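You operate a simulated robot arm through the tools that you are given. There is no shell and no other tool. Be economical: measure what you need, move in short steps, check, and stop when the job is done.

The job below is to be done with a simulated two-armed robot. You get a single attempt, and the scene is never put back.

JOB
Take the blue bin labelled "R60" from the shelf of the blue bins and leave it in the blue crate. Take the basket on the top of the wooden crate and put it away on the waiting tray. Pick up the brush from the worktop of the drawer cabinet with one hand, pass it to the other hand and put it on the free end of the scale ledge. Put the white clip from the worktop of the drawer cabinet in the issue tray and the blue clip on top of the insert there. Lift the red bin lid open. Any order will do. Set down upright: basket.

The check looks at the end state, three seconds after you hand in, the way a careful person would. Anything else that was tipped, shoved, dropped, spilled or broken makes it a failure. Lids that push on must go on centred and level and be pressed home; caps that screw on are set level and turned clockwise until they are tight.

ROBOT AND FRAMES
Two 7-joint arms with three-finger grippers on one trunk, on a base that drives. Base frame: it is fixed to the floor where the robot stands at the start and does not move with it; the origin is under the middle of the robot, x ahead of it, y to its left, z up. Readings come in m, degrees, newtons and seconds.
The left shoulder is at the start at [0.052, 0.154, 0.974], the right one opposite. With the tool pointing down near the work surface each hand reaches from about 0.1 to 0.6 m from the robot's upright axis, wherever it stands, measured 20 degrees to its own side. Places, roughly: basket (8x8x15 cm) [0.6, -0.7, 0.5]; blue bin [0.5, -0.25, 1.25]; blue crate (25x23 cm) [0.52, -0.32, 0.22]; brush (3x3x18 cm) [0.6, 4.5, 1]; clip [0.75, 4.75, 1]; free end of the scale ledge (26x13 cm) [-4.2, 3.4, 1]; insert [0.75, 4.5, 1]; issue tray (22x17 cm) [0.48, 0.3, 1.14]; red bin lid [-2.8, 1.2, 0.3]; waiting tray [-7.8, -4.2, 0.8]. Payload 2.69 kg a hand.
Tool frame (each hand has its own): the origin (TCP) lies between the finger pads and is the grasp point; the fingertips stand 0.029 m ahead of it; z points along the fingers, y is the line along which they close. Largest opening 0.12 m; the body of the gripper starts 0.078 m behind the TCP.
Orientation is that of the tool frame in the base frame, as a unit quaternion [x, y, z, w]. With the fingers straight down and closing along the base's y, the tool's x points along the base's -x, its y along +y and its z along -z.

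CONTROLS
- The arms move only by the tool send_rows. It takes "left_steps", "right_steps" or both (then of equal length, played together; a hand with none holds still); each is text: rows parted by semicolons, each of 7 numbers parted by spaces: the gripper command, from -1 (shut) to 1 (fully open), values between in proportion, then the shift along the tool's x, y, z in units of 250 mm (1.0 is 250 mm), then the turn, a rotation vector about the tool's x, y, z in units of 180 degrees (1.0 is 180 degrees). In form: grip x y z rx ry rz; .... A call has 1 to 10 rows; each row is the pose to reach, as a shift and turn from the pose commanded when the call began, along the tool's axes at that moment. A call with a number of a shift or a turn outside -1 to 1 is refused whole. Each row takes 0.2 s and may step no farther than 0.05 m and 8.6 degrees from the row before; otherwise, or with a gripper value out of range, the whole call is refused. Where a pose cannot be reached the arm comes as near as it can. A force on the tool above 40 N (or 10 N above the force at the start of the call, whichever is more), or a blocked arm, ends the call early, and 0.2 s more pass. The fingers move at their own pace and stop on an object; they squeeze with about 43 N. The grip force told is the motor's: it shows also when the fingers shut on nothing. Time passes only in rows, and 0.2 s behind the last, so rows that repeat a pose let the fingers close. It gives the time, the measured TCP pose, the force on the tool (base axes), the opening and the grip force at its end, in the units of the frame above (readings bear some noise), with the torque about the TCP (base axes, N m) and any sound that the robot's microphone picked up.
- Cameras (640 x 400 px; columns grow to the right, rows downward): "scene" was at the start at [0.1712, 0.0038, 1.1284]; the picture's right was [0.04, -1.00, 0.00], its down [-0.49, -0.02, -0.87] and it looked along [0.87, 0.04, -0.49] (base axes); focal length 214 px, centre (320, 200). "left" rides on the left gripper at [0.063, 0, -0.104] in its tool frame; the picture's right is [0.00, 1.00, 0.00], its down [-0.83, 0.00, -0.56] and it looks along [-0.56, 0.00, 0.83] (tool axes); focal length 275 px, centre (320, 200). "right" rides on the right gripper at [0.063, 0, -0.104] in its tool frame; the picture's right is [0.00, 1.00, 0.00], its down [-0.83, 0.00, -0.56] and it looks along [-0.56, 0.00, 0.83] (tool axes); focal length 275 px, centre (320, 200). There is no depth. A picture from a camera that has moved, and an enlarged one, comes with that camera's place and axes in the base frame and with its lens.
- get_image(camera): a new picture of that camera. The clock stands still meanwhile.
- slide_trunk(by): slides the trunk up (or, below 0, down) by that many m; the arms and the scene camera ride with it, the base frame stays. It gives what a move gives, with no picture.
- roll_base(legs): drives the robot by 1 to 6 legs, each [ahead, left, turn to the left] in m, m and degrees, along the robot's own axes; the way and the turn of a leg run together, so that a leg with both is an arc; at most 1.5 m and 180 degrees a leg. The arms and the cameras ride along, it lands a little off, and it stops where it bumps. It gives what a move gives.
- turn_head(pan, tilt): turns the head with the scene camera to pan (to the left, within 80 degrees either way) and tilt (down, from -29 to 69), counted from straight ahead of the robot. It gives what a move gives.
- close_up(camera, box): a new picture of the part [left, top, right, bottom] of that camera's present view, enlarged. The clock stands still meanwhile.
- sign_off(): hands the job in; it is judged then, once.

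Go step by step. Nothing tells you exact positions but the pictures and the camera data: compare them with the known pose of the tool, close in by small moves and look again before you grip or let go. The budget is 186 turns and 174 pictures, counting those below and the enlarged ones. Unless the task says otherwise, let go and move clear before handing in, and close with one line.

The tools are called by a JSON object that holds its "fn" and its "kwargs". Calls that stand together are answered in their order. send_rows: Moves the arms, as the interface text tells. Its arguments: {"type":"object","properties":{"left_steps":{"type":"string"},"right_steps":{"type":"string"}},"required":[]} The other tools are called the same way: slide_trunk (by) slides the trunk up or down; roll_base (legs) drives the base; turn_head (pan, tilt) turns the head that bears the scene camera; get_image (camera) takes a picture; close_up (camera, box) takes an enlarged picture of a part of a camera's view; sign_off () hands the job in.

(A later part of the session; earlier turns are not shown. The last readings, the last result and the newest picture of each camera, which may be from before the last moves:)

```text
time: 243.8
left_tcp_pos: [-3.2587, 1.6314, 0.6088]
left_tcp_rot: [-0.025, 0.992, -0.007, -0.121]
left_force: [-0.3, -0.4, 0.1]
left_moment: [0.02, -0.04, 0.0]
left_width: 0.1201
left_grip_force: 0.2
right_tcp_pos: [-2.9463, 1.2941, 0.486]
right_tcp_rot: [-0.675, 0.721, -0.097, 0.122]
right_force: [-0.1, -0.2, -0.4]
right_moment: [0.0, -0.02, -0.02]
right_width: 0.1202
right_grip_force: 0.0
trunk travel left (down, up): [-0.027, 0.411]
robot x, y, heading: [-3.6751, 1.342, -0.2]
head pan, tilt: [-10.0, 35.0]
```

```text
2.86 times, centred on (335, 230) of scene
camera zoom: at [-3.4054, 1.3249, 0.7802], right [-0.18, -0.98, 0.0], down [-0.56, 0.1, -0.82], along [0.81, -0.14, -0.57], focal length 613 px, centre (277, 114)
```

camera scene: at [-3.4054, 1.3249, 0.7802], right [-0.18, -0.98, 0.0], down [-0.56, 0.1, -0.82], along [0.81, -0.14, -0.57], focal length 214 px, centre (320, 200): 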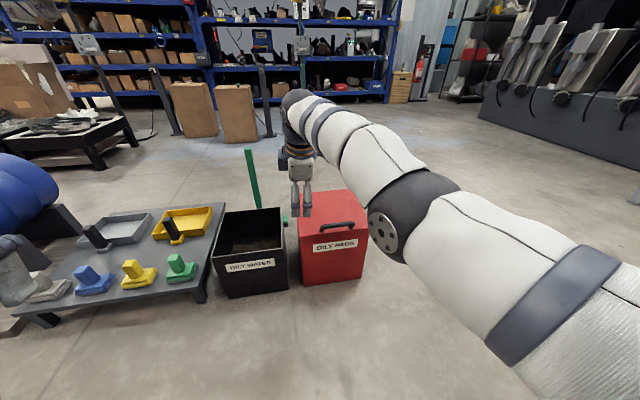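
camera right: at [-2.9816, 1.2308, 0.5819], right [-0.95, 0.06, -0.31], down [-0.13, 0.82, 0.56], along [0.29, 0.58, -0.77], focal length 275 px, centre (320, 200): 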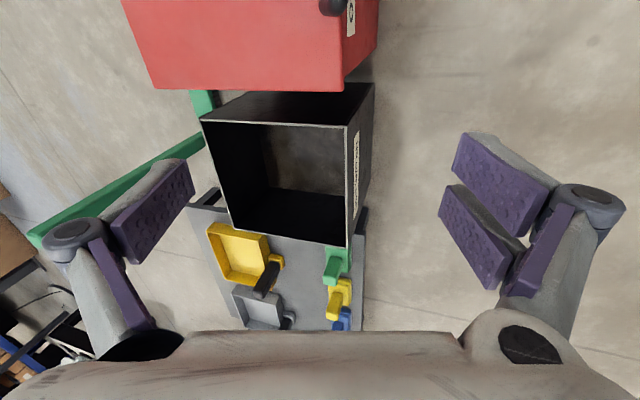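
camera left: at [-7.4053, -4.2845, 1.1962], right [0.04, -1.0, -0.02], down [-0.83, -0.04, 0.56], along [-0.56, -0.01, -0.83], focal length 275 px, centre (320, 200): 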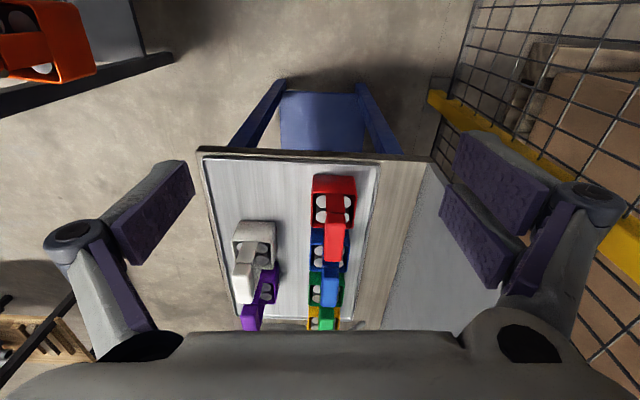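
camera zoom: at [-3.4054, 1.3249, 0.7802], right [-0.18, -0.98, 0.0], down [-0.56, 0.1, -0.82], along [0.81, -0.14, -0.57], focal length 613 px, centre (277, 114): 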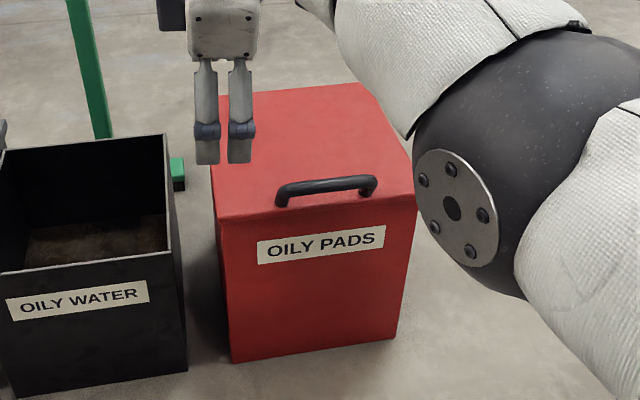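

The handle is an arch on top of the lid: bar centre ≈[-2.89,1.181,0.31], lid top ≈0.28, hinge at x≈-2.63. I'll move the base closer (hand stays well above), then grip the bar from above.

{"fn": "roll_base", "kwargs": {"legs": [[0.38, 0, 0.2]]}}

{"fn": "turn_head", "kwargs": {"pan": -15, "tilt": 50}}

{"fn": "get_image", "kwargs": {"camera": "scene"}}

```text
time: 246.2
left_tcp_pos: [-2.8818, 1.6329, 0.6094]
left_tcp_rot: [-0.027, 0.992, -0.007, -0.119]
left_force: [-0.1, 0.2, -0.1]
left_moment: [0.0, 0.04, 0.01]
left_width: 0.1199
left_grip_force: 0.1
right_tcp_pos: [-2.5708, 1.2974, 0.4866]
right_tcp_rot: [-0.676, 0.72, -0.097, 0.123]
right_force: [-0.5, 0.0, 1.1]
right_moment: [0.02, -0.05, -0.01]
right_width: 0.1202
right_grip_force: 0.0
trunk travel left (down, up): [-0.027, 0.411]
robot x, y, heading: [-3.2993, 1.3413, 0.2]
head pan, tilt: [-10.0, 35.0]
```

```text
time: 246.9
left_tcp_pos: [-2.883, 1.6338, 0.6096]
left_tcp_rot: [-0.026, 0.993, -0.007, -0.119]
left_force: [-0.4, -0.7, -0.8]
left_moment: [0.03, 0.01, 0.01]
left_width: 0.1199
left_grip_force: 0.1
right_tcp_pos: [-2.5698, 1.2971, 0.4848]
right_tcp_rot: [-0.676, 0.72, -0.097, 0.123]
right_force: [0.8, 0.0, -0.4]
right_moment: [-0.03, 0.01, 0.03]
right_width: 0.1202
right_grip_force: 0.1
trunk travel left (down, up): [-0.027, 0.411]
robot x, y, heading: [-3.2993, 1.3404, -0.1]
head pan, tilt: [-15.0, 50.0]
```

```text
92 pictures are left
camera scene: at [-3.0409, 1.3213, 0.7585], right [-0.26, -0.97, 0.0], down [-0.74, 0.2, -0.64], along [0.62, -0.17, -0.77], focal length 214 px, centre (320, 200)
```

scene: 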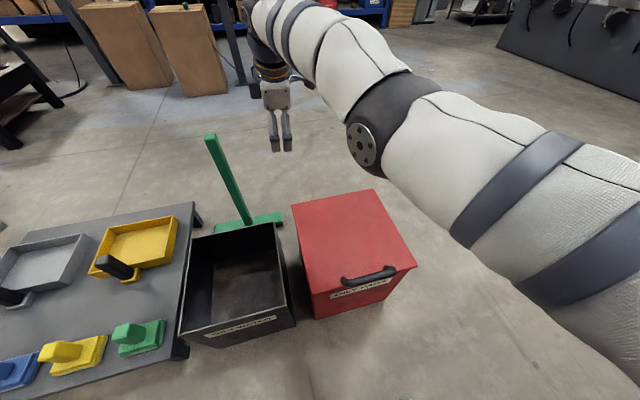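

Handle refined to [-2.897,1.178,0.31]; hinge at x≈-2.65. I square the tool straight down and bring it over the bar.

{"fn": "send_rows", "kwargs": {"right_steps": "1 0.067 0.155 -0.02 -0.02 0.0024 -0.004; 1 0.134 0.31 -0.04 -0.04 0.0047 -0.008; 1 0.2 0.464 -0.06 -0.06 0.007 -0.012; 1 0.268 0.62 -0.08 -0.08 0.0094 -0.016; 1 0.335 0.774 -0.101 -0.0994 0.0118 -0.0198; 1 0.335 0.774 -0.101 -0.0994 0.0118 -0.0198"}}

{"fn": "send_rows", "kwargs": {"right_steps": "1 0.05 0.13 0.03 0 0 0; 1 0.1 0.26 0.05 0 0 0; 1 0.15 0.4 0.08 0 0 0; 1 0.19 0.52 0.1 0 0 0; 1 0.19 0.52 0.1 0 0 0"}}

{"fn": "get_image", "kwargs": {"camera": "right"}}

{"fn": "get_image", "kwargs": {"camera": "scene"}}

```text
time: 248.3
left_tcp_pos: [-2.8823, 1.6332, 0.6093]
left_tcp_rot: [-0.027, 0.992, -0.007, -0.119]
left_force: [0.4, 0.8, 0.9]
left_moment: [-0.01, 0.04, 0.03]
left_width: 0.1197
left_grip_force: 0.0
right_tcp_pos: [-2.6293, 1.2621, 0.4553]
right_tcp_rot: [-0.707, 0.708, 0.0, -0.001]
right_force: [-0.2, 1.0, 0.0]
right_moment: [-0.02, -0.03, 0.02]
right_width: 0.1202
right_grip_force: 0.1
right hand out of reach, approached as far as the arm can: row 1, 2, 3, 4, 5, 6
trunk travel left (down, up): [-0.027, 0.411]
robot x, y, heading: [-3.2939, 1.342, -0.2]
head pan, tilt: [-15.0, 50.0]
```

```text
time: 249.6
left_tcp_pos: [-2.8831, 1.6327, 0.6095]
left_tcp_rot: [-0.026, 0.992, -0.007, -0.119]
left_force: [0.1, -0.1, -0.3]
left_moment: [0.0, -0.01, 0.02]
left_width: 0.1201
left_grip_force: 0.0
right_tcp_pos: [-2.6262, 1.2552, 0.4365]
right_tcp_rot: [-0.707, 0.707, 0.001, 0.0]
right_force: [-0.4, -0.3, -0.2]
right_moment: [0.01, 0.0, 0.03]
right_width: 0.12
right_grip_force: 0.0
right hand out of reach, approached as far as the arm can: row 1, 2, 3, 4, 5
trunk travel left (down, up): [-0.027, 0.411]
robot x, y, heading: [-3.2964, 1.336, 0.1]
head pan, tilt: [-15.0, 50.0]
```

```text
91 pictures are left
camera right: at [-2.625, 1.1944, 0.5413], right [-1.0, 0.0, 0.0], down [0.0, 0.83, 0.56], along [0.0, 0.56, -0.83], focal length 275 px, centre (320, 200)
```

right: 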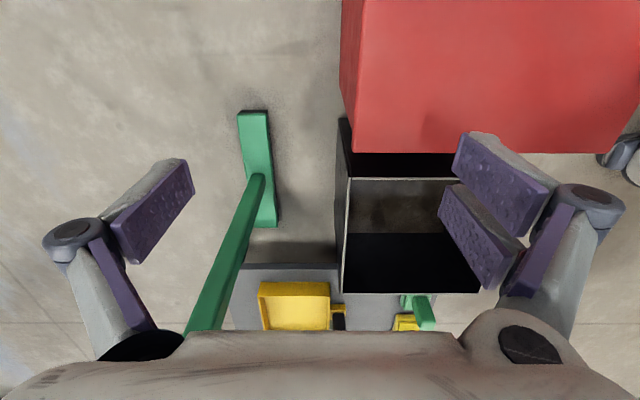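

```text
90 pictures are left
camera scene: at [-3.041, 1.3213, 0.7585], right [-0.26, -0.97, 0.0], down [-0.74, 0.2, -0.64], along [0.62, -0.17, -0.77], focal length 214 px, centre (320, 200)
```

scene: 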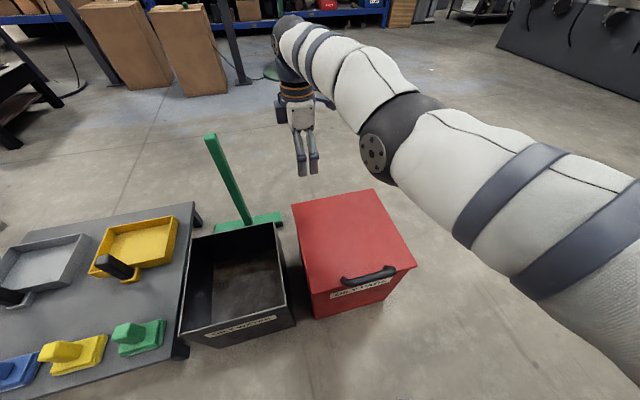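

In this deep crouch the arm cannot come nearer with the tool down, so I raise the trunk 0.2 m and try again.

{"fn": "slide_trunk", "kwargs": {"by": 0.2}}

{"fn": "send_rows", "kwargs": {"right_steps": "1 0.06 0.19 0 0 0 0; 1 0.12 0.38 0.02 0 0 0; 1 0.18 0.57 0.1 0 0 0; 1 0.24 0.76 0.2 0 0 0; 1 0.3 0.95 0.3 0 0 0; 1 0.3 0.95 0.48 0 0 0; 1 0.3 0.95 0.66 0 0 0; 1 0.3 0.95 0.8 0 0 0"}}

{"fn": "get_image", "kwargs": {"camera": "right"}}

```text
time: 251.7
left_tcp_pos: [-2.8821, 1.6335, 0.8086]
left_tcp_rot: [-0.027, 0.992, -0.007, -0.12]
left_force: [-0.3, -0.6, -0.2]
left_moment: [-0.01, -0.02, 0.0]
left_width: 0.1201
left_grip_force: 0.0
right_tcp_pos: [-2.6475, 1.2554, 0.7675]
right_tcp_rot: [-0.702, 0.704, -0.075, 0.074]
right_force: [0.3, 0.5, -0.1]
right_moment: [0.03, 0.01, 0.01]
right_width: 0.12
right_grip_force: 0.0
trunk travel left (down, up): [-0.227, 0.211]
robot x, y, heading: [-3.2966, 1.3422, 0.1]
head pan, tilt: [-15.0, 50.0]
```

```text
refused: row 3 steps farther than a row can; nothing moved
```

```text
89 pictures are left
camera right: at [-2.6679, 1.1943, 0.8706], right [-0.98, 0.0, -0.21], down [-0.12, 0.83, 0.54], along [0.17, 0.56, -0.81], focal length 275 px, centre (320, 200)
```

right: 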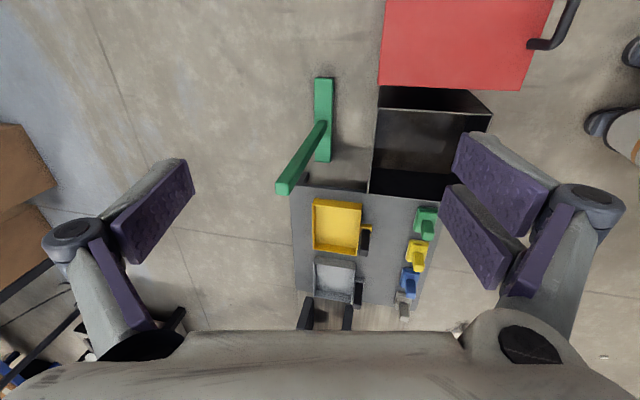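

{"fn": "send_rows", "kwargs": {"right_steps": "1 0.03 0.124 0.103 -0.013 0 0; 1 0.06 0.248 0.206 -0.027 0 0; 1 0.092 0.372 0.31 -0.04 0 0; 1 0.123 0.496 0.413 -0.054 0 0; 1 0.154 0.62 0.516 -0.067 0 0; 1 0.154 0.62 0.516 -0.067 0 0"}}

{"fn": "get_image", "kwargs": {"camera": "right"}}

```text
time: 253.1
left_tcp_pos: [-2.8822, 1.634, 0.8104]
left_tcp_rot: [-0.026, 0.993, -0.006, -0.119]
left_force: [1.1, -0.1, 1.2]
left_moment: [-0.01, 0.01, 0.01]
left_width: 0.1203
left_grip_force: 0.0
right_tcp_pos: [-2.6771, 1.2361, 0.6051]
right_tcp_rot: [-0.706, 0.708, 0.0, 0.0]
right_force: [0.2, -0.4, 0.9]
right_moment: [0.02, -0.02, 0.01]
right_width: 0.12
right_grip_force: 0.0
right hand out of reach, approached as far as the arm can: row 1, 2, 3, 4, 5, 6
trunk travel left (down, up): [-0.227, 0.211]
robot x, y, heading: [-3.2949, 1.3429, -0.1]
head pan, tilt: [-15.0, 50.0]
```

```text
88 pictures are left
camera right: at [-2.6762, 1.1744, 0.709], right [-1.0, 0.0, 0.0], down [0.0, 0.83, 0.56], along [0.0, 0.56, -0.83], focal length 275 px, centre (320, 200)
```

right: 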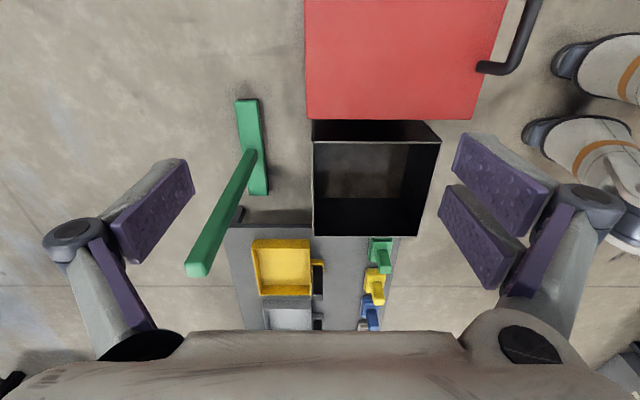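

The arm resists coming nearer in this direction. I'll instead stand on the bin's right side (facing +y), where the lid's arc is a sideways motion at constant reach.

{"fn": "roll_base", "kwargs": {"legs": [[-0.4, 0, 0], [0, -0.82, 0], [0, 0, 90], [0, -0.7, 0]]}}

{"fn": "turn_head", "kwargs": {"pan": -8, "tilt": 45}}

{"fn": "get_image", "kwargs": {"camera": "scene"}}

```text
time: 271.1
left_tcp_pos: [-3.2931, 0.9242, 0.8097]
left_tcp_rot: [0.718, -0.686, 0.089, 0.081]
left_force: [0.1, 0.8, 0.1]
left_moment: [-0.01, 0.02, -0.01]
left_width: 0.1199
left_grip_force: 0.2
right_tcp_pos: [-2.8946, 1.1276, 0.6049]
right_tcp_rot: [1.0, -0.004, -0.001, 0.002]
right_force: [0.0, -0.5, 0.1]
right_moment: [-0.01, 0.02, -0.04]
right_width: 0.12
right_grip_force: 0.1
trunk travel left (down, up): [-0.227, 0.211]
robot x, y, heading: [-3.0056, 0.5079, 89.8]
head pan, tilt: [-15.0, 50.0]
```

```text
time: 271.8
left_tcp_pos: [-3.294, 0.9236, 0.81]
left_tcp_rot: [0.719, -0.685, 0.089, 0.08]
left_force: [-0.4, 0.7, -0.2]
left_moment: [0.01, 0.0, 0.0]
left_width: 0.12
left_grip_force: 0.1
right_tcp_pos: [-2.8955, 1.127, 0.6048]
right_tcp_rot: [1.0, -0.004, 0.0, 0.001]
right_force: [0.1, 0.4, 0.7]
right_moment: [-0.03, 0.0, -0.01]
right_width: 0.1201
right_grip_force: 0.0
trunk travel left (down, up): [-0.227, 0.211]
robot x, y, heading: [-3.0027, 0.5055, 89.9]
head pan, tilt: [-8.0, 45.0]
```

```text
87 pictures are left
camera scene: at [-2.9902, 0.6987, 0.9838], right [0.99, -0.14, 0.0], down [-0.1, -0.7, -0.71], along [0.1, 0.7, -0.71], focal length 214 px, centre (320, 200)
```

scene: 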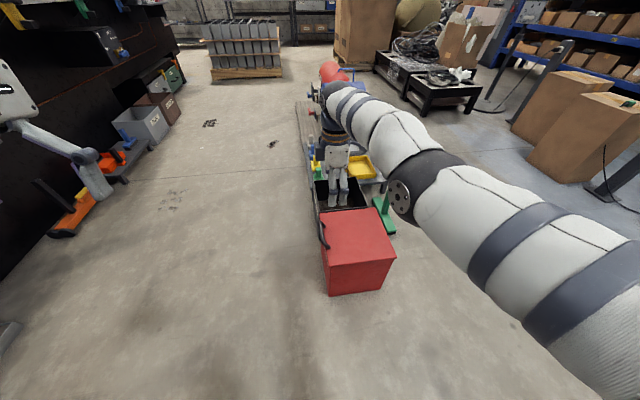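

I rotate the hand so it closes across the bar (along base x), and lower it a bit.

{"fn": "send_rows", "kwargs": {"right_steps": "1 0 -0.02 0.03 0 0 0.047; 1 0 -0.04 0.06 0 0 0.094; 1 0 -0.06 0.09 0 0 0.141; 1 0 -0.08 0.12 0 0 0.188; 1 0 -0.1 0.15 0 0 0.235; 1 0 -0.12 0.18 0 0 0.282; 1 0 -0.14 0.21 0 0 0.329; 1 0 -0.16 0.24 0 0 0.376; 1 0 -0.18 0.27 0 0 0.423; 1 0 -0.2 0.3 0 0 0.47"}}

{"fn": "send_rows", "kwargs": {"right_steps": "1 0 0 0.1 0 0 0.03; 1 0 0 0.2 0 0 0.03; 1 0 0 0.3 0 0 0.03; 1 0 0 0.4 0 0 0.03; 1 0 0 0.4 0 0 0.03"}}

{"fn": "get_image", "kwargs": {"camera": "right"}}

{"fn": "close_up", "kwargs": {"camera": "scene", "box": [250, 120, 450, 320]}}

```text
time: 274.0
left_tcp_pos: [-3.2931, 0.9244, 0.8112]
left_tcp_rot: [0.719, -0.685, 0.089, 0.08]
left_force: [-0.4, -0.3, 0.1]
left_moment: [0.02, -0.03, 0.01]
left_width: 0.12
left_grip_force: 0.0
right_tcp_pos: [-2.8786, 1.1244, 0.5395]
right_tcp_rot: [0.746, -0.666, 0.0, -0.001]
right_force: [-1.0, -0.7, 0.7]
right_moment: [-0.02, -0.03, -0.01]
right_width: 0.1201
right_grip_force: 0.1
right hand out of reach, approached as far as the arm can: row 1, 2, 3, 4, 5, 6, 7, 8, 9, 10
trunk travel left (down, up): [-0.227, 0.211]
robot x, y, heading: [-3.0057, 0.5054, 89.8]
head pan, tilt: [-8.0, 45.0]
```

```text
time: 275.2
left_tcp_pos: [-3.2933, 0.923, 0.8092]
left_tcp_rot: [0.719, -0.685, 0.088, 0.079]
left_force: [-1.3, -0.4, 0.3]
left_moment: [-0.01, 0.0, 0.0]
left_width: 0.1202
left_grip_force: 0.1
right_tcp_pos: [-2.8703, 1.0994, 0.4479]
right_tcp_rot: [-0.705, 0.71, 0.0, -0.001]
right_force: [0.1, -0.5, -0.1]
right_moment: [0.0, 0.03, -0.02]
right_width: 0.1199
right_grip_force: 0.0
right hand out of reach, approached as far as the arm can: row 1, 2, 3, 4, 5
trunk travel left (down, up): [-0.227, 0.211]
robot x, y, heading: [-3.0017, 0.5095, 89.9]
head pan, tilt: [-8.0, 45.0]
```

```text
86 pictures are left
camera right: at [-2.8701, 1.0388, 0.5536], right [-1.0, 0.0, 0.0], down [0.0, 0.83, 0.56], along [0.0, 0.56, -0.83], focal length 275 px, centre (320, 200)
```

right: 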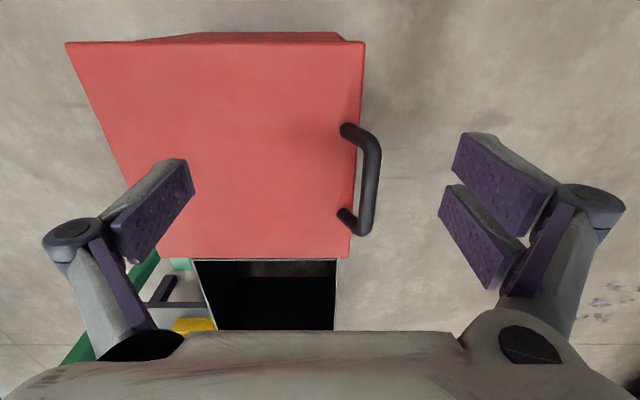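

```text
2.00 times, centred on (350, 220) of scene
camera zoom: at [-2.9902, 0.6987, 0.9838], right [0.99, -0.14, 0.0], down [-0.1, -0.7, -0.71], along [0.1, 0.7, -0.71], focal length 429 px, centre (260, 160)
```

zoom: 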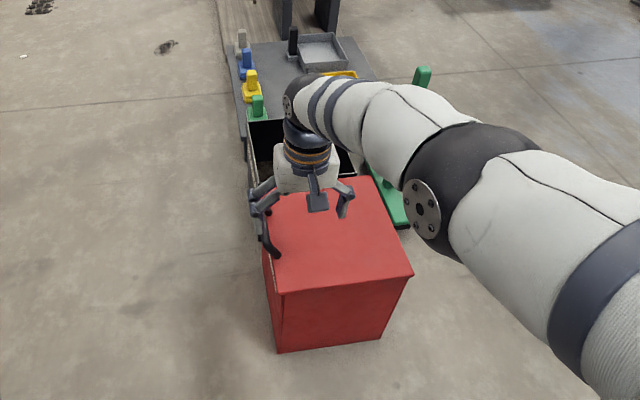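

The bar is at about [-2.918,1.183,0.31]. I shift the base 8.5 cm forward and 4.5 cm left so the hand sits right above it.

{"fn": "roll_base", "kwargs": {"legs": [[0.085, 0.047, 0]]}}

{"fn": "send_rows", "kwargs": {"right_steps": "0.5 0 0 0.05 0 0 0; 0.5 0 0 0.1 0 0 0; 0.5 0 0 0.15 0 0 0; 0.5 0 0 0.2 0 0 0; 0.5 0 0 0.2 0 0 0"}}

{"fn": "get_image", "kwargs": {"camera": "right"}}

```text
time: 276.4
left_tcp_pos: [-3.3388, 1.0099, 0.8088]
left_tcp_rot: [0.718, -0.685, 0.089, 0.081]
left_force: [1.4, 0.2, 0.0]
left_moment: [-0.04, -0.01, 0.01]
left_width: 0.1197
left_grip_force: 0.1
right_tcp_pos: [-2.9162, 1.1864, 0.4496]
right_tcp_rot: [-0.704, 0.71, 0.0, 0.0]
right_force: [-0.7, 1.2, 1.1]
right_moment: [-0.01, 0.01, 0.0]
right_width: 0.1198
right_grip_force: 0.2
trunk travel left (down, up): [-0.227, 0.211]
robot x, y, heading: [-3.0489, 0.5931, 89.6]
head pan, tilt: [-8.0, 45.0]
```

```text
time: 277.6
left_tcp_pos: [-3.3398, 1.0099, 0.8089]
left_tcp_rot: [0.718, -0.685, 0.088, 0.081]
left_force: [-0.2, 0.3, -0.8]
left_moment: [-0.01, 0.0, 0.03]
left_width: 0.1202
left_grip_force: 0.1
right_tcp_pos: [-2.9137, 1.1689, 0.4072]
right_tcp_rot: [-0.705, 0.71, -0.001, -0.001]
right_force: [-0.2, -0.5, 0.2]
right_moment: [0.0, 0.01, -0.03]
right_width: 0.0901
right_grip_force: 0.2
right hand out of reach, approached as far as the arm can: row 2, 3, 4, 5
trunk travel left (down, up): [-0.227, 0.211]
robot x, y, heading: [-3.0518, 0.5948, 89.7]
head pan, tilt: [-8.0, 45.0]
```

```text
84 pictures are left
camera right: at [-2.9137, 1.1077, 0.5112], right [-1.0, 0.0, 0.0], down [0.0, 0.83, 0.56], along [0.0, 0.56, -0.83], focal length 275 px, centre (320, 200)
```

right: 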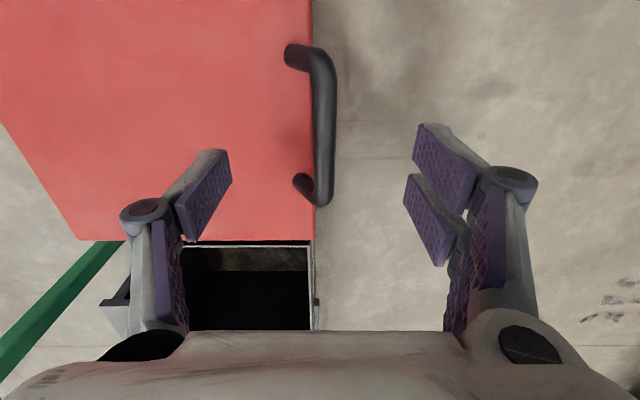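

The bar is centred between the fingers; the arm is stretched, so I lower the trunk 8 cm instead.

{"fn": "slide_trunk", "kwargs": {"by": -0.075}}

{"fn": "get_image", "kwargs": {"camera": "right"}}

```text
time: 278.7
left_tcp_pos: [-3.3391, 1.0095, 0.7337]
left_tcp_rot: [0.719, -0.685, 0.089, 0.08]
left_force: [-1.4, 0.2, 1.1]
left_moment: [0.02, -0.03, 0.01]
left_width: 0.1198
left_grip_force: 0.0
right_tcp_pos: [-2.9135, 1.1524, 0.2956]
right_tcp_rot: [-0.704, 0.709, -0.026, -0.028]
right_force: [3.2, -0.3, 5.7]
right_moment: [0.04, -0.22, -0.02]
right_width: 0.103
right_grip_force: 3.9
trunk travel left (down, up): [-0.152, 0.286]
robot x, y, heading: [-3.0507, 0.5922, 89.8]
head pan, tilt: [-8.0, 45.0]
```

```text
83 pictures are left
camera right: at [-2.9133, 1.0976, 0.4038], right [-1.0, 0.0, 0.0], down [0.0, 0.87, 0.49], along [0.0, 0.49, -0.87], focal length 275 px, centre (320, 200)
```

right: 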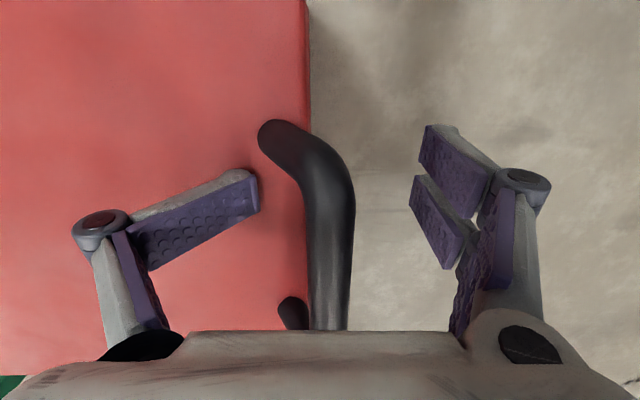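

The inner fingertip is touching the lid lightly. I rise 1 cm and close on the bar.

{"fn": "send_rows", "kwargs": {"right_steps": "0.5 0 0 -0.04 0 0 0; 0.5 0 0 -0.04 0 0 0; 0 0 0 -0.04 0 0 0; -1 0 0 -0.04 0 0 0; -1 0 0 -0.04 0 0 0; -1 0 0 -0.04 0 0 0"}}

{"fn": "get_image", "kwargs": {"camera": "right"}}

```text
time: 280.1
left_tcp_pos: [-3.34, 1.01, 0.7352]
left_tcp_rot: [0.719, -0.685, 0.089, 0.08]
left_force: [-0.6, 0.0, 0.5]
left_moment: [0.01, 0.0, -0.04]
left_width: 0.12
left_grip_force: 0.0
right_tcp_pos: [-2.9131, 1.1548, 0.3042]
right_tcp_rot: [-0.704, 0.709, -0.027, -0.026]
right_force: [-0.4, 0.4, -0.2]
right_moment: [0.01, -0.02, 0.0]
right_width: 0.029
right_grip_force: 43.3
right hand out of reach, approached as far as the arm can: row 1, 2, 3, 4, 5, 6
trunk travel left (down, up): [-0.152, 0.286]
robot x, y, heading: [-3.0482, 0.5933, 89.7]
head pan, tilt: [-8.0, 45.0]
```

```text
82 pictures are left
camera right: at [-2.913, 1.1022, 0.4121], right [-1.0, 0.0, 0.0], down [0.0, 0.87, 0.49], along [0.0, 0.49, -0.87], focal length 275 px, centre (320, 200)
```

right: 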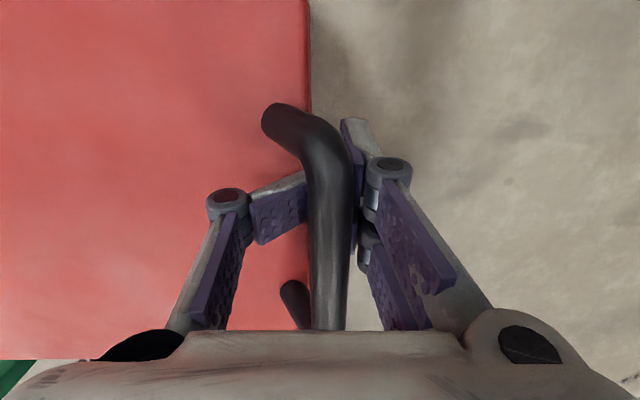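

The handle is gripped. I lift the lid along its hinge arc, first to about 40°.

{"fn": "send_rows", "kwargs": {"right_steps": "-1 0.007 -0.018 -0.092 -0.014 0 0; -1 0.014 -0.044 -0.183 -0.028 0 0; -1 0.02 -0.078 -0.27 -0.042 0 0; -1 0.027 -0.12 -0.355 -0.056 0 0; -1 0.033 -0.168 -0.435 -0.07 0 0; -1 0.038 -0.224 -0.51 -0.083 0 0; -1 0.044 -0.284 -0.582 -0.097 0 0; -1 0.049 -0.352 -0.647 -0.111 0 0; -1 0.049 -0.352 -0.647 -0.111 0 0"}}

{"fn": "get_image", "kwargs": {"camera": "scene"}}

```text
time: 281.1
left_tcp_pos: [-3.3402, 1.0081, 0.7342]
left_tcp_rot: [0.718, -0.686, 0.089, 0.081]
left_force: [-0.9, -0.3, 0.0]
left_moment: [0.03, 0.02, 0.0]
left_width: 0.1201
left_grip_force: 0.1
right_tcp_pos: [-2.8932, 1.1931, 0.3766]
right_tcp_rot: [-0.7, 0.707, 0.035, -0.092]
right_force: [-2.3, 0.2, 0.1]
right_moment: [0.0, -0.04, -0.02]
right_width: 0.0291
right_grip_force: 43.7
right hand out of reach, approached as far as the arm can: row 1, 2, 3, 4, 5
trunk travel left (down, up): [-0.152, 0.286]
robot x, y, heading: [-3.047, 0.59, 89.6]
head pan, tilt: [-8.0, 45.0]
stopped in row 5 (right hand): the force on the tool passed its limit at 45 N (the readings are from after the stop); the commanded pose is now the measured one
```

```text
81 pictures are left
camera scene: at [-3.0364, 0.8079, 0.9034], right [0.99, -0.14, 0.0], down [-0.1, -0.7, -0.71], along [0.1, 0.7, -0.71], focal length 214 px, centre (320, 200)
```

scene: 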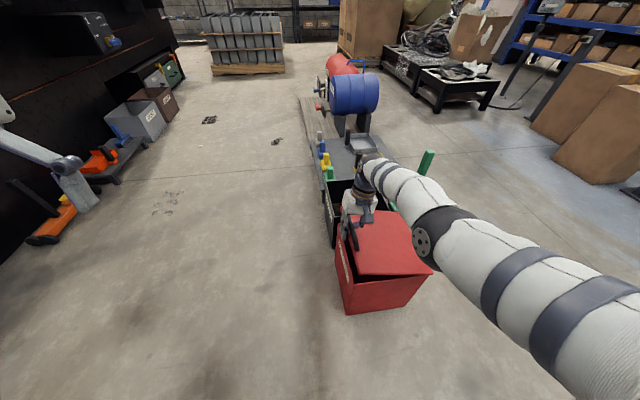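

The lid is at about 17°; it follows the arc. I continue toward 67°.

{"fn": "send_rows", "kwargs": {"right_steps": "-1 0.007 -0.028 -0.089 -0.014 0 0; -1 0.013 -0.065 -0.176 -0.028 0 0; -1 0.019 -0.109 -0.259 -0.042 0 0; -1 0.025 -0.16 -0.338 -0.056 0 0; -1 0.03 -0.218 -0.413 -0.07 0 0; -1 0.034 -0.282 -0.482 -0.084 0 0; -1 0.038 -0.351 -0.544 -0.098 0 0; -1 0.042 -0.426 -0.602 -0.112 0 0; -1 0.045 -0.506 -0.652 -0.126 0 0; -1 0.047 -0.589 -0.695 -0.14 0 0"}}

{"fn": "get_image", "kwargs": {"camera": "scene"}}

```text
time: 282.2
left_tcp_pos: [-3.3415, 1.0083, 0.7329]
left_tcp_rot: [0.719, -0.685, 0.089, 0.08]
left_force: [0.1, 0.1, 0.1]
left_moment: [-0.01, 0.01, 0.01]
left_width: 0.1199
left_grip_force: 0.0
right_tcp_pos: [-2.8408, 1.2071, 0.4526]
right_tcp_rot: [-0.691, 0.697, 0.102, -0.162]
right_force: [-6.9, -2.3, 4.6]
right_moment: [-0.08, 0.2, 0.21]
right_width: 0.0291
right_grip_force: 44.0
right hand out of reach, approached as far as the arm can: row 1, 2, 3, 4, 5
trunk travel left (down, up): [-0.152, 0.286]
robot x, y, heading: [-3.051, 0.5887, 89.9]
head pan, tilt: [-8.0, 45.0]
stopped in row 5 (right hand): the force on the tool passed its limit at 42 N (the readings are from after the stop); the commanded pose is now the measured one
```

```text
80 pictures are left
camera scene: at [-3.0372, 0.8074, 0.9034], right [0.99, -0.14, 0.0], down [-0.1, -0.7, -0.71], along [0.1, 0.7, -0.71], focal length 214 px, centre (320, 200)
```

scene: 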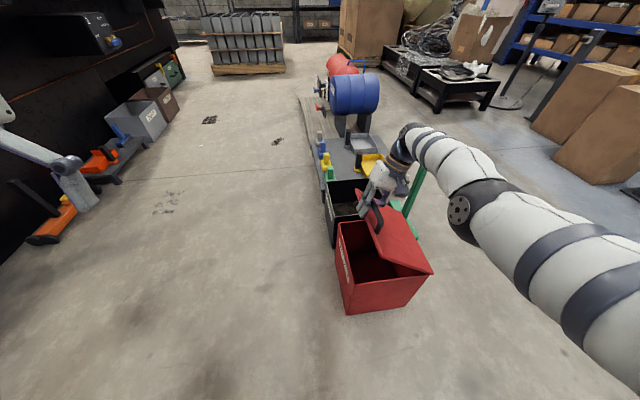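

Lid at about 37° and following. I continue along the arc.

{"fn": "send_rows", "kwargs": {"right_steps": "-1 0.005 -0.033 -0.069 -0.012 0 0; -1 0.009 -0.07 -0.135 -0.024 0 0; -1 0.014 -0.112 -0.199 -0.036 0 0; -1 0.018 -0.158 -0.259 -0.048 0 0; -1 0.021 -0.209 -0.316 -0.06 0 0; -1 0.024 -0.263 -0.369 -0.072 0 0; -1 0.027 -0.322 -0.418 -0.084 0 0; -1 0.029 -0.383 -0.464 -0.096 0 0; -1 0.031 -0.447 -0.505 -0.108 0 0; -1 0.032 -0.514 -0.541 -0.12 0 0"}}

{"fn": "get_image", "kwargs": {"camera": "scene"}}

```text
time: 283.4
left_tcp_pos: [-3.3406, 1.0085, 0.7342]
left_tcp_rot: [0.72, -0.683, 0.09, 0.081]
left_force: [1.1, 0.8, 0.3]
left_moment: [0.01, 0.0, -0.03]
left_width: 0.1203
left_grip_force: 0.0
right_tcp_pos: [-2.7758, 1.1979, 0.5066]
right_tcp_rot: [-0.675, 0.685, 0.17, -0.215]
right_force: [0.2, 3.9, -5.0]
right_moment: [0.4, 0.74, 0.04]
right_width: 0.0293
right_grip_force: 44.4
right hand out of reach, approached as far as the arm can: row 3, 4, 5
trunk travel left (down, up): [-0.152, 0.286]
robot x, y, heading: [-3.0498, 0.5948, 89.9]
head pan, tilt: [-8.0, 45.0]
stopped in row 5 (right hand): the force on the tool passed its limit at 45 N (the readings are from after the stop); the commanded pose is now the measured one
```

```text
79 pictures are left
camera scene: at [-3.0368, 0.8088, 0.9032], right [0.99, -0.14, 0.0], down [-0.1, -0.7, -0.71], along [0.1, 0.7, -0.71], focal length 214 px, centre (320, 200)
```

scene: 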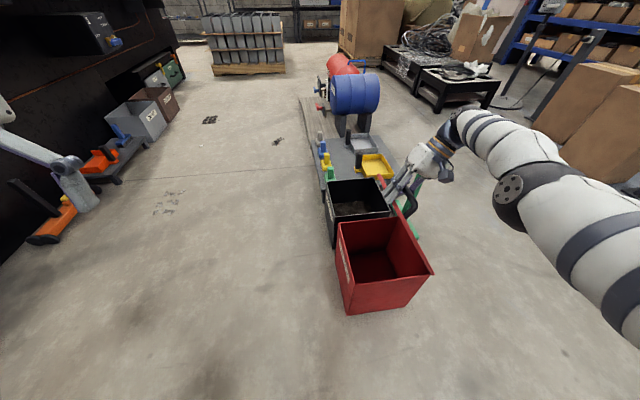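

Lid at about 55° now. Continuing past vertical.

{"fn": "send_rows", "kwargs": {"right_steps": "-1 0.002 -0.042 -0.065 -0.012 0 0; -1 0.004 -0.089 -0.127 -0.024 0 0; -1 0.006 -0.14 -0.185 -0.036 0 0; -1 0.007 -0.195 -0.24 -0.048 0 0; -1 0.0075 -0.254 -0.292 -0.06 0 0; -1 0.008 -0.315 -0.338 -0.072 0 0; -1 0.008 -0.38 -0.38 -0.084 0 0; -1 0.008 -0.449 -0.418 -0.096 0 0; -1 0.007 -0.519 -0.451 -0.108 0 0; -1 0.006 -0.592 -0.478 -0.12 0 0"}}

{"fn": "get_image", "kwargs": {"camera": "scene"}}

```text
time: 283.8
left_tcp_pos: [-3.3426, 1.0097, 0.7348]
left_tcp_rot: [0.72, -0.683, 0.089, 0.081]
left_force: [0.1, 0.5, -0.1]
left_moment: [-0.01, 0.02, 0.01]
left_width: 0.12
left_grip_force: 0.0
right_tcp_pos: [-2.766, 1.1976, 0.5112]
right_tcp_rot: [-0.673, 0.681, 0.184, -0.223]
right_force: [2.6, 12.2, -19.1]
right_moment: [0.76, 1.57, 0.37]
right_width: 0.0296
right_grip_force: 43.8
right hand out of reach, approached as far as the arm can: row 1
trunk travel left (down, up): [-0.152, 0.286]
robot x, y, heading: [-3.0509, 0.5954, 90.2]
head pan, tilt: [-8.0, 45.0]
stopped in row 1 (right hand): the force on the tool passed its limit at 49 N (the readings are from after the stop); the commanded pose is now the measured one
```

```text
78 pictures are left
camera scene: at [-3.0367, 0.8106, 0.9029], right [0.99, -0.14, 0.0], down [-0.1, -0.7, -0.71], along [0.1, 0.7, -0.71], focal length 214 px, centre (320, 200)
```

scene: 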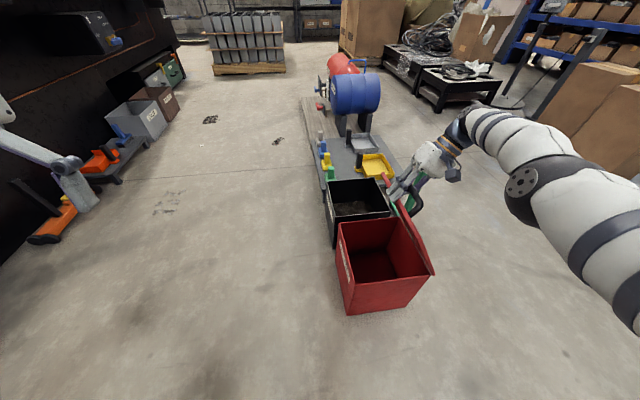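

{"fn": "close_up", "kwargs": {"camera": "scene", "box": [320, 130, 480, 290]}}

{"fn": "get_image", "kwargs": {"camera": "right"}}

```text
2.50 times, centred on (400, 210) of scene
camera zoom: at [-3.0367, 0.8106, 0.9029], right [0.99, -0.14, 0.0], down [-0.1, -0.7, -0.71], along [0.1, 0.7, -0.71], focal length 536 px, centre (120, 175)
```

zoom: 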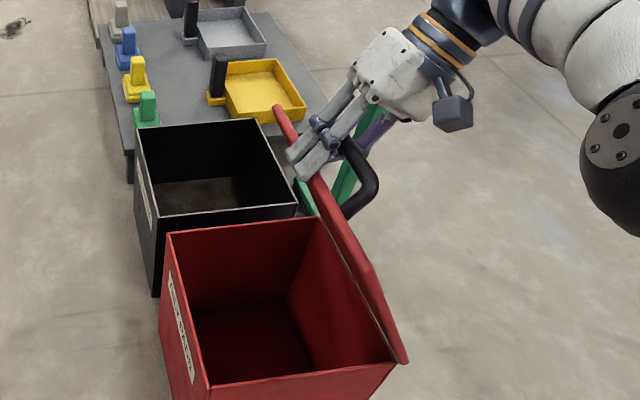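

```text
76 pictures are left
camera right: at [-2.7071, 1.142, 0.6018], right [-0.84, 0.02, 0.55], down [0.3, 0.86, 0.42], along [-0.46, 0.51, -0.72], focal length 275 px, centre (320, 200)
```

right: 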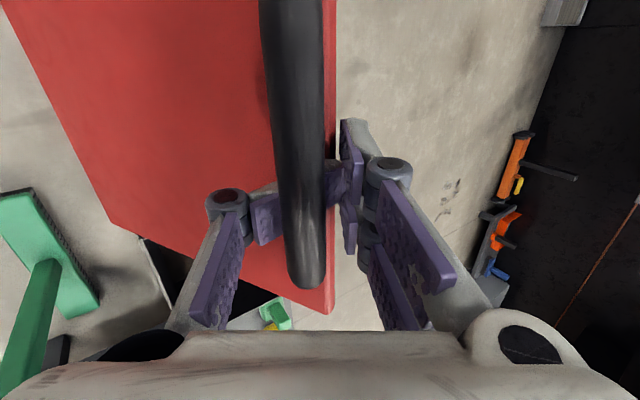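

Lid is at ~60° (hinge ≈[-2.66,0.28]). The grip is jamming because the hand turned less than the lid, so I first rotate the hand about the bar.

{"fn": "send_rows", "kwargs": {"right_steps": "-1 0 0 0 -0.02 0 0; -1 0 0 0 -0.04 0 0; -1 0 0 0 -0.06 0 0; -1 0 0 0 -0.08 0 0; -1 0 0 0 -0.1 0 0; -1 0 0 0 -0.12 0 0"}}

```text
time: 285.2
left_tcp_pos: [-3.3412, 1.0091, 0.7339]
left_tcp_rot: [0.72, -0.684, 0.089, 0.08]
left_force: [-0.4, -0.2, -0.3]
left_moment: [0.01, -0.01, -0.01]
left_width: 0.12
left_grip_force: 0.0
right_tcp_pos: [-2.778, 1.1695, 0.5223]
right_tcp_rot: [-0.62, 0.633, 0.31, -0.346]
right_force: [0.1, -0.1, 0.6]
right_moment: [-0.02, 0.03, 0.0]
right_width: 0.0293
right_grip_force: 44.0
right hand out of reach, approached as far as the arm can: row 1, 2, 3, 4, 5, 6
trunk travel left (down, up): [-0.152, 0.286]
robot x, y, heading: [-3.0495, 0.5963, 89.9]
head pan, tilt: [-8.0, 45.0]
```

The strain is gone and the grip holds. I continue along the arc, turning the hand with the lid.

{"fn": "send_rows", "kwargs": {"right_steps": "-1 0.001 -0.015 -0.073 -0.022 0 0; -1 0.003 -0.034 -0.146 -0.044 0 0; -1 0.004 -0.058 -0.217 -0.066 0 0; -1 0.005 -0.087 -0.287 -0.088 0 0; -1 0.005 -0.121 -0.354 -0.11 0 0; -1 0.006 -0.16 -0.418 -0.132 0 0; -1 0.006 -0.202 -0.48 -0.154 0 0; -1 0.005 -0.25 -0.538 -0.176 0 0; -1 0.005 -0.3 -0.594 -0.198 0 0; -1 0.004 -0.355 -0.645 -0.22 0 0"}}

{"fn": "close_up", "kwargs": {"camera": "scene", "box": [320, 130, 480, 290]}}

```text
time: 285.7
left_tcp_pos: [-3.3419, 1.0104, 0.7336]
left_tcp_rot: [0.721, -0.683, 0.089, 0.081]
left_force: [-0.1, 0.9, -0.2]
left_moment: [-0.03, -0.03, 0.0]
left_width: 0.12
left_grip_force: 0.0
right_tcp_pos: [-2.7582, 1.1542, 0.5331]
right_tcp_rot: [-0.603, 0.625, 0.331, -0.369]
right_force: [3.1, 2.4, -11.5]
right_moment: [0.15, 0.47, 0.04]
right_width: 0.0295
right_grip_force: 44.4
right hand out of reach, approached as far as the arm can: row 1, 2
trunk travel left (down, up): [-0.152, 0.286]
robot x, y, heading: [-3.0516, 0.5993, 89.9]
head pan, tilt: [-8.0, 45.0]
stopped in row 2 (right hand): the force on the tool passed its limit at 46 N (the readings are from after the stop); the commanded pose is now the measured one
```

```text
2.50 times, centred on (400, 210) of scene
camera zoom: at [-3.0369, 0.8096, 0.9033], right [0.99, -0.14, 0.0], down [-0.1, -0.7, -0.71], along [0.1, 0.7, -0.71], focal length 536 px, centre (120, 175)
```

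zoom: 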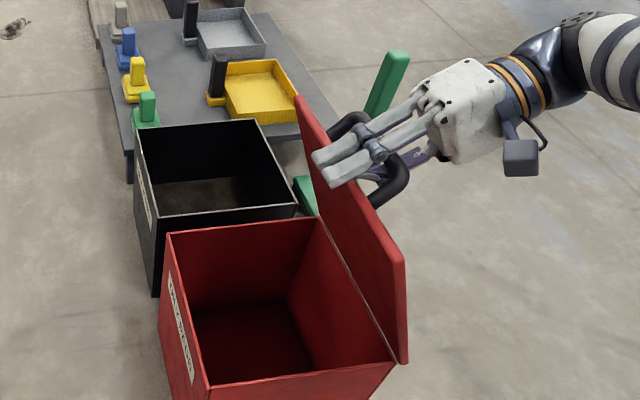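

The lid is at about 70°. I use a small base sidestep to the right (+x) to carry it further.

{"fn": "roll_base", "kwargs": {"legs": [[0, -0.05, 0]]}}

{"fn": "roll_base", "kwargs": {"legs": [[0, -0.05, 0]]}}

{"fn": "close_up", "kwargs": {"camera": "scene", "box": [300, 130, 460, 290]}}

```text
time: 286.8
left_tcp_pos: [-3.2918, 1.0094, 0.7345]
left_tcp_rot: [0.72, -0.684, 0.089, 0.079]
left_force: [0.1, 0.3, 0.0]
left_moment: [0.0, -0.01, 0.0]
left_width: 0.1202
left_grip_force: 0.1
right_tcp_pos: [-2.7101, 1.1546, 0.5361]
right_tcp_rot: [-0.603, 0.624, 0.332, -0.369]
right_force: [-0.6, 0.1, 0.8]
right_moment: [-0.04, 0.0, 0.01]
right_width: 0.029
right_grip_force: 44.3
trunk travel left (down, up): [-0.152, 0.286]
robot x, y, heading: [-3.0002, 0.5965, 89.9]
head pan, tilt: [-8.0, 45.0]
```

```text
time: 287.8
left_tcp_pos: [-3.2427, 1.0103, 0.7335]
left_tcp_rot: [0.72, -0.684, 0.09, 0.08]
left_force: [0.0, 0.0, 0.5]
left_moment: [0.0, 0.02, 0.04]
left_width: 0.12
left_grip_force: 0.1
right_tcp_pos: [-2.6615, 1.1544, 0.536]
right_tcp_rot: [-0.602, 0.625, 0.332, -0.369]
right_force: [-6.1, 0.3, -10.7]
right_moment: [1.01, 1.64, 0.39]
right_width: 0.0308
right_grip_force: 44.2
trunk travel left (down, up): [-0.152, 0.286]
robot x, y, heading: [-2.9506, 0.5917, 89.9]
head pan, tilt: [-8.0, 45.0]
```

```text
2.50 times, centred on (380, 210) of scene
camera zoom: at [-2.9388, 0.8092, 0.9034], right [0.99, -0.14, 0.0], down [-0.1, -0.7, -0.71], along [0.1, 0.7, -0.71], focal length 536 px, centre (170, 175)
```

zoom: 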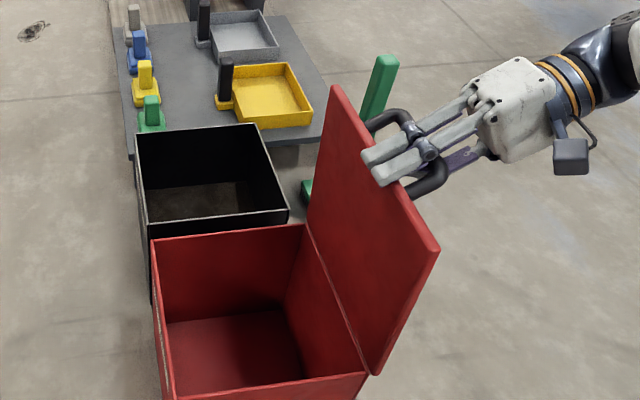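

The lid is about vertical. Two more small sidesteps to take it past vertical.

{"fn": "roll_base", "kwargs": {"legs": [[0, -0.04, 0]]}}

{"fn": "send_rows", "kwargs": {"right_steps": "-1 0 0 0 -0.02 0 0; -1 0 0 0 -0.04 0 0; -1 0 0 0 -0.06 0 0; -1 0 0 0 -0.06 0 0"}}

{"fn": "roll_base", "kwargs": {"legs": [[0, -0.04, 0]]}}

{"fn": "close_up", "kwargs": {"camera": "scene", "box": [300, 130, 460, 290]}}

```text
time: 288.8
left_tcp_pos: [-3.2097, 1.0094, 0.7329]
left_tcp_rot: [0.72, -0.683, 0.089, 0.081]
left_force: [0.0, 0.2, 0.0]
left_moment: [-0.04, 0.01, 0.03]
left_width: 0.12
left_grip_force: 0.1
right_tcp_pos: [-2.6332, 1.1547, 0.5293]
right_tcp_rot: [-0.605, 0.624, 0.328, -0.371]
right_force: [-4.8, 5.5, -10.9]
right_moment: [0.41, 0.93, -0.18]
right_width: 0.0341
right_grip_force: 45.2
trunk travel left (down, up): [-0.152, 0.286]
robot x, y, heading: [-2.9181, 0.5928, 89.9]
head pan, tilt: [-8.0, 45.0]
stopped in leg 1: the force on the tool passed its limit at 46 N (the readings are from after the stop); the commanded pose is now the measured one
```

```text
time: 289.7
left_tcp_pos: [-3.211, 1.0091, 0.7327]
left_tcp_rot: [0.72, -0.683, 0.089, 0.081]
left_force: [-0.1, 0.2, -0.6]
left_moment: [-0.01, 0.02, -0.01]
left_width: 0.12
left_grip_force: 0.1
right_tcp_pos: [-2.637, 1.147, 0.5365]
right_tcp_rot: [-0.568, 0.592, 0.387, -0.42]
right_force: [-0.5, 10.4, -9.6]
right_moment: [0.18, 0.13, 0.35]
right_width: 0.0339
right_grip_force: 45.3
right hand out of reach, approached as far as the arm can: row 1, 2, 3, 4
trunk travel left (down, up): [-0.152, 0.286]
robot x, y, heading: [-2.9209, 0.5991, 90.2]
head pan, tilt: [-8.0, 45.0]
stopped in row 4 (right hand): the force on the tool passed its limit at 42 N (the readings are from after the stop); the commanded pose is now the measured one
```

```text
time: 290.6
left_tcp_pos: [-3.1964, 1.0099, 0.7333]
left_tcp_rot: [0.722, -0.681, 0.09, 0.08]
left_force: [0.3, 0.0, 0.1]
left_moment: [0.02, -0.01, 0.01]
left_width: 0.1198
left_grip_force: 0.0
right_tcp_pos: [-2.6284, 1.1478, 0.5344]
right_tcp_rot: [-0.569, 0.59, 0.387, -0.423]
right_force: [-1.8, 6.1, -8.4]
right_moment: [0.11, 0.18, 0.19]
right_width: 0.0336
right_grip_force: 45.3
trunk travel left (down, up): [-0.152, 0.286]
robot x, y, heading: [-2.9023, 0.5961, 90.2]
head pan, tilt: [-8.0, 45.0]
stopped in leg 1: the force on the tool passed its limit at 60 N (the readings are from after the stop); the commanded pose is now the measured one
```

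```text
2.50 times, centred on (380, 210) of scene
camera zoom: at [-2.8915, 0.8108, 0.9035], right [0.99, -0.13, 0.0], down [-0.09, -0.7, -0.71], along [0.09, 0.7, -0.71], focal length 536 px, centre (170, 175)
```

zoom: 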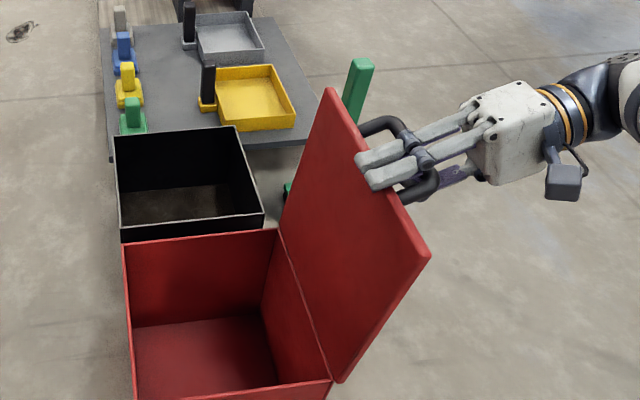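

The lid is at about 95°, just past vertical. I open the fingers slowly and see whether it stays.

{"fn": "send_rows", "kwargs": {"right_steps": "-0.5 0 0 0 0 0 0; 0 0 0 0 0 0 0; 0.3 0 0 0 0 0 0; 0.3 0 0 0 0 0 0; 0.3 0 0 0 0 0 0"}}

{"fn": "close_up", "kwargs": {"camera": "scene", "box": [300, 130, 460, 290]}}

```text
time: 291.8
left_tcp_pos: [-3.1963, 1.0085, 0.7343]
left_tcp_rot: [0.721, -0.682, 0.09, 0.079]
left_force: [0.2, 1.1, 0.3]
left_moment: [0.0, -0.02, 0.0]
left_width: 0.1202
left_grip_force: 0.1
right_tcp_pos: [-2.6284, 1.1479, 0.5357]
right_tcp_rot: [-0.569, 0.589, 0.387, -0.423]
right_force: [1.8, 0.4, 1.6]
right_moment: [0.01, -0.07, -0.05]
right_width: 0.0821
right_grip_force: 0.7
trunk travel left (down, up): [-0.152, 0.286]
robot x, y, heading: [-2.9013, 0.5962, 90.4]
head pan, tilt: [-8.0, 45.0]
```

```text
2.50 times, centred on (380, 210) of scene
camera zoom: at [-2.8916, 0.8099, 0.9036], right [0.99, -0.13, 0.0], down [-0.09, -0.7, -0.71], along [0.09, 0.7, -0.71], focal length 536 px, centre (170, 175)
```

zoom: 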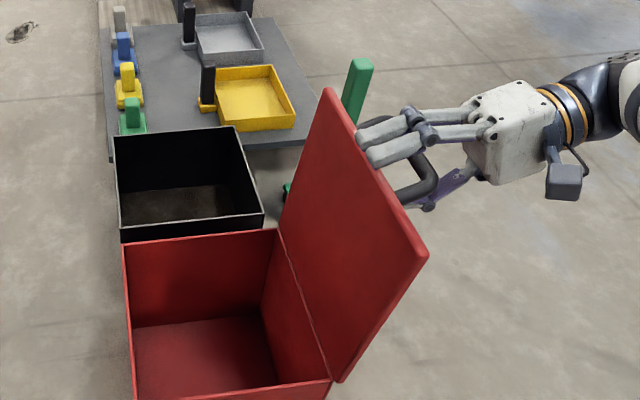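

The lid stays as the fingers open. I withdraw the hand along its axis, away from the handle.

{"fn": "send_rows", "kwargs": {"right_steps": "0.3 0 0 -0.08 0 0 0; 0.3 0 0 -0.16 0 0 0; 0.3 0 0 -0.28 0 0 0; 0.3 0 0 -0.4 0 0 0; 0.3 0 0 -0.55 0 0 0; 0.3 0 0 -0.55 0 0 0"}}

{"fn": "get_image", "kwargs": {"camera": "scene"}}

```text
time: 293.1
left_tcp_pos: [-3.1969, 1.0078, 0.7336]
left_tcp_rot: [0.722, -0.681, 0.089, 0.08]
left_force: [0.5, 0.3, 0.2]
left_moment: [-0.01, 0.0, -0.01]
left_width: 0.1201
left_grip_force: 0.1
right_tcp_pos: [-2.5704, 1.1229, 0.5755]
right_tcp_rot: [-0.569, 0.589, 0.387, -0.423]
right_force: [1.2, 0.4, -0.1]
right_moment: [0.02, 0.02, 0.01]
right_width: 0.0779
right_grip_force: 0.1
right hand out of reach, approached as far as the arm can: row 1, 2, 3, 4, 5, 6
trunk travel left (down, up): [-0.152, 0.286]
robot x, y, heading: [-2.9088, 0.5933, 90.3]
head pan, tilt: [-8.0, 45.0]
```

```text
71 pictures are left
camera scene: at [-2.8916, 0.8099, 0.9036], right [0.99, -0.13, 0.0], down [-0.09, -0.7, -0.71], along [0.09, 0.7, -0.71], focal length 214 px, centre (320, 200)
```

scene: 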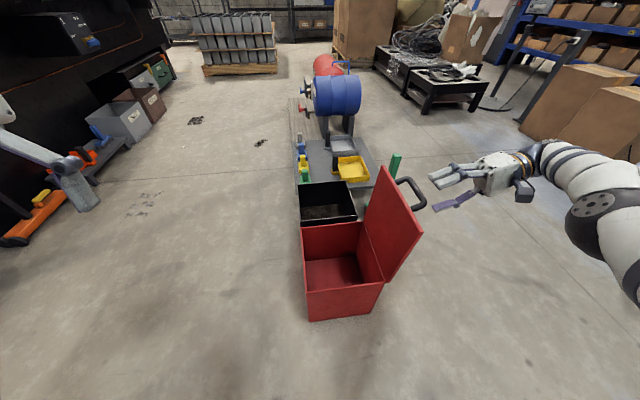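

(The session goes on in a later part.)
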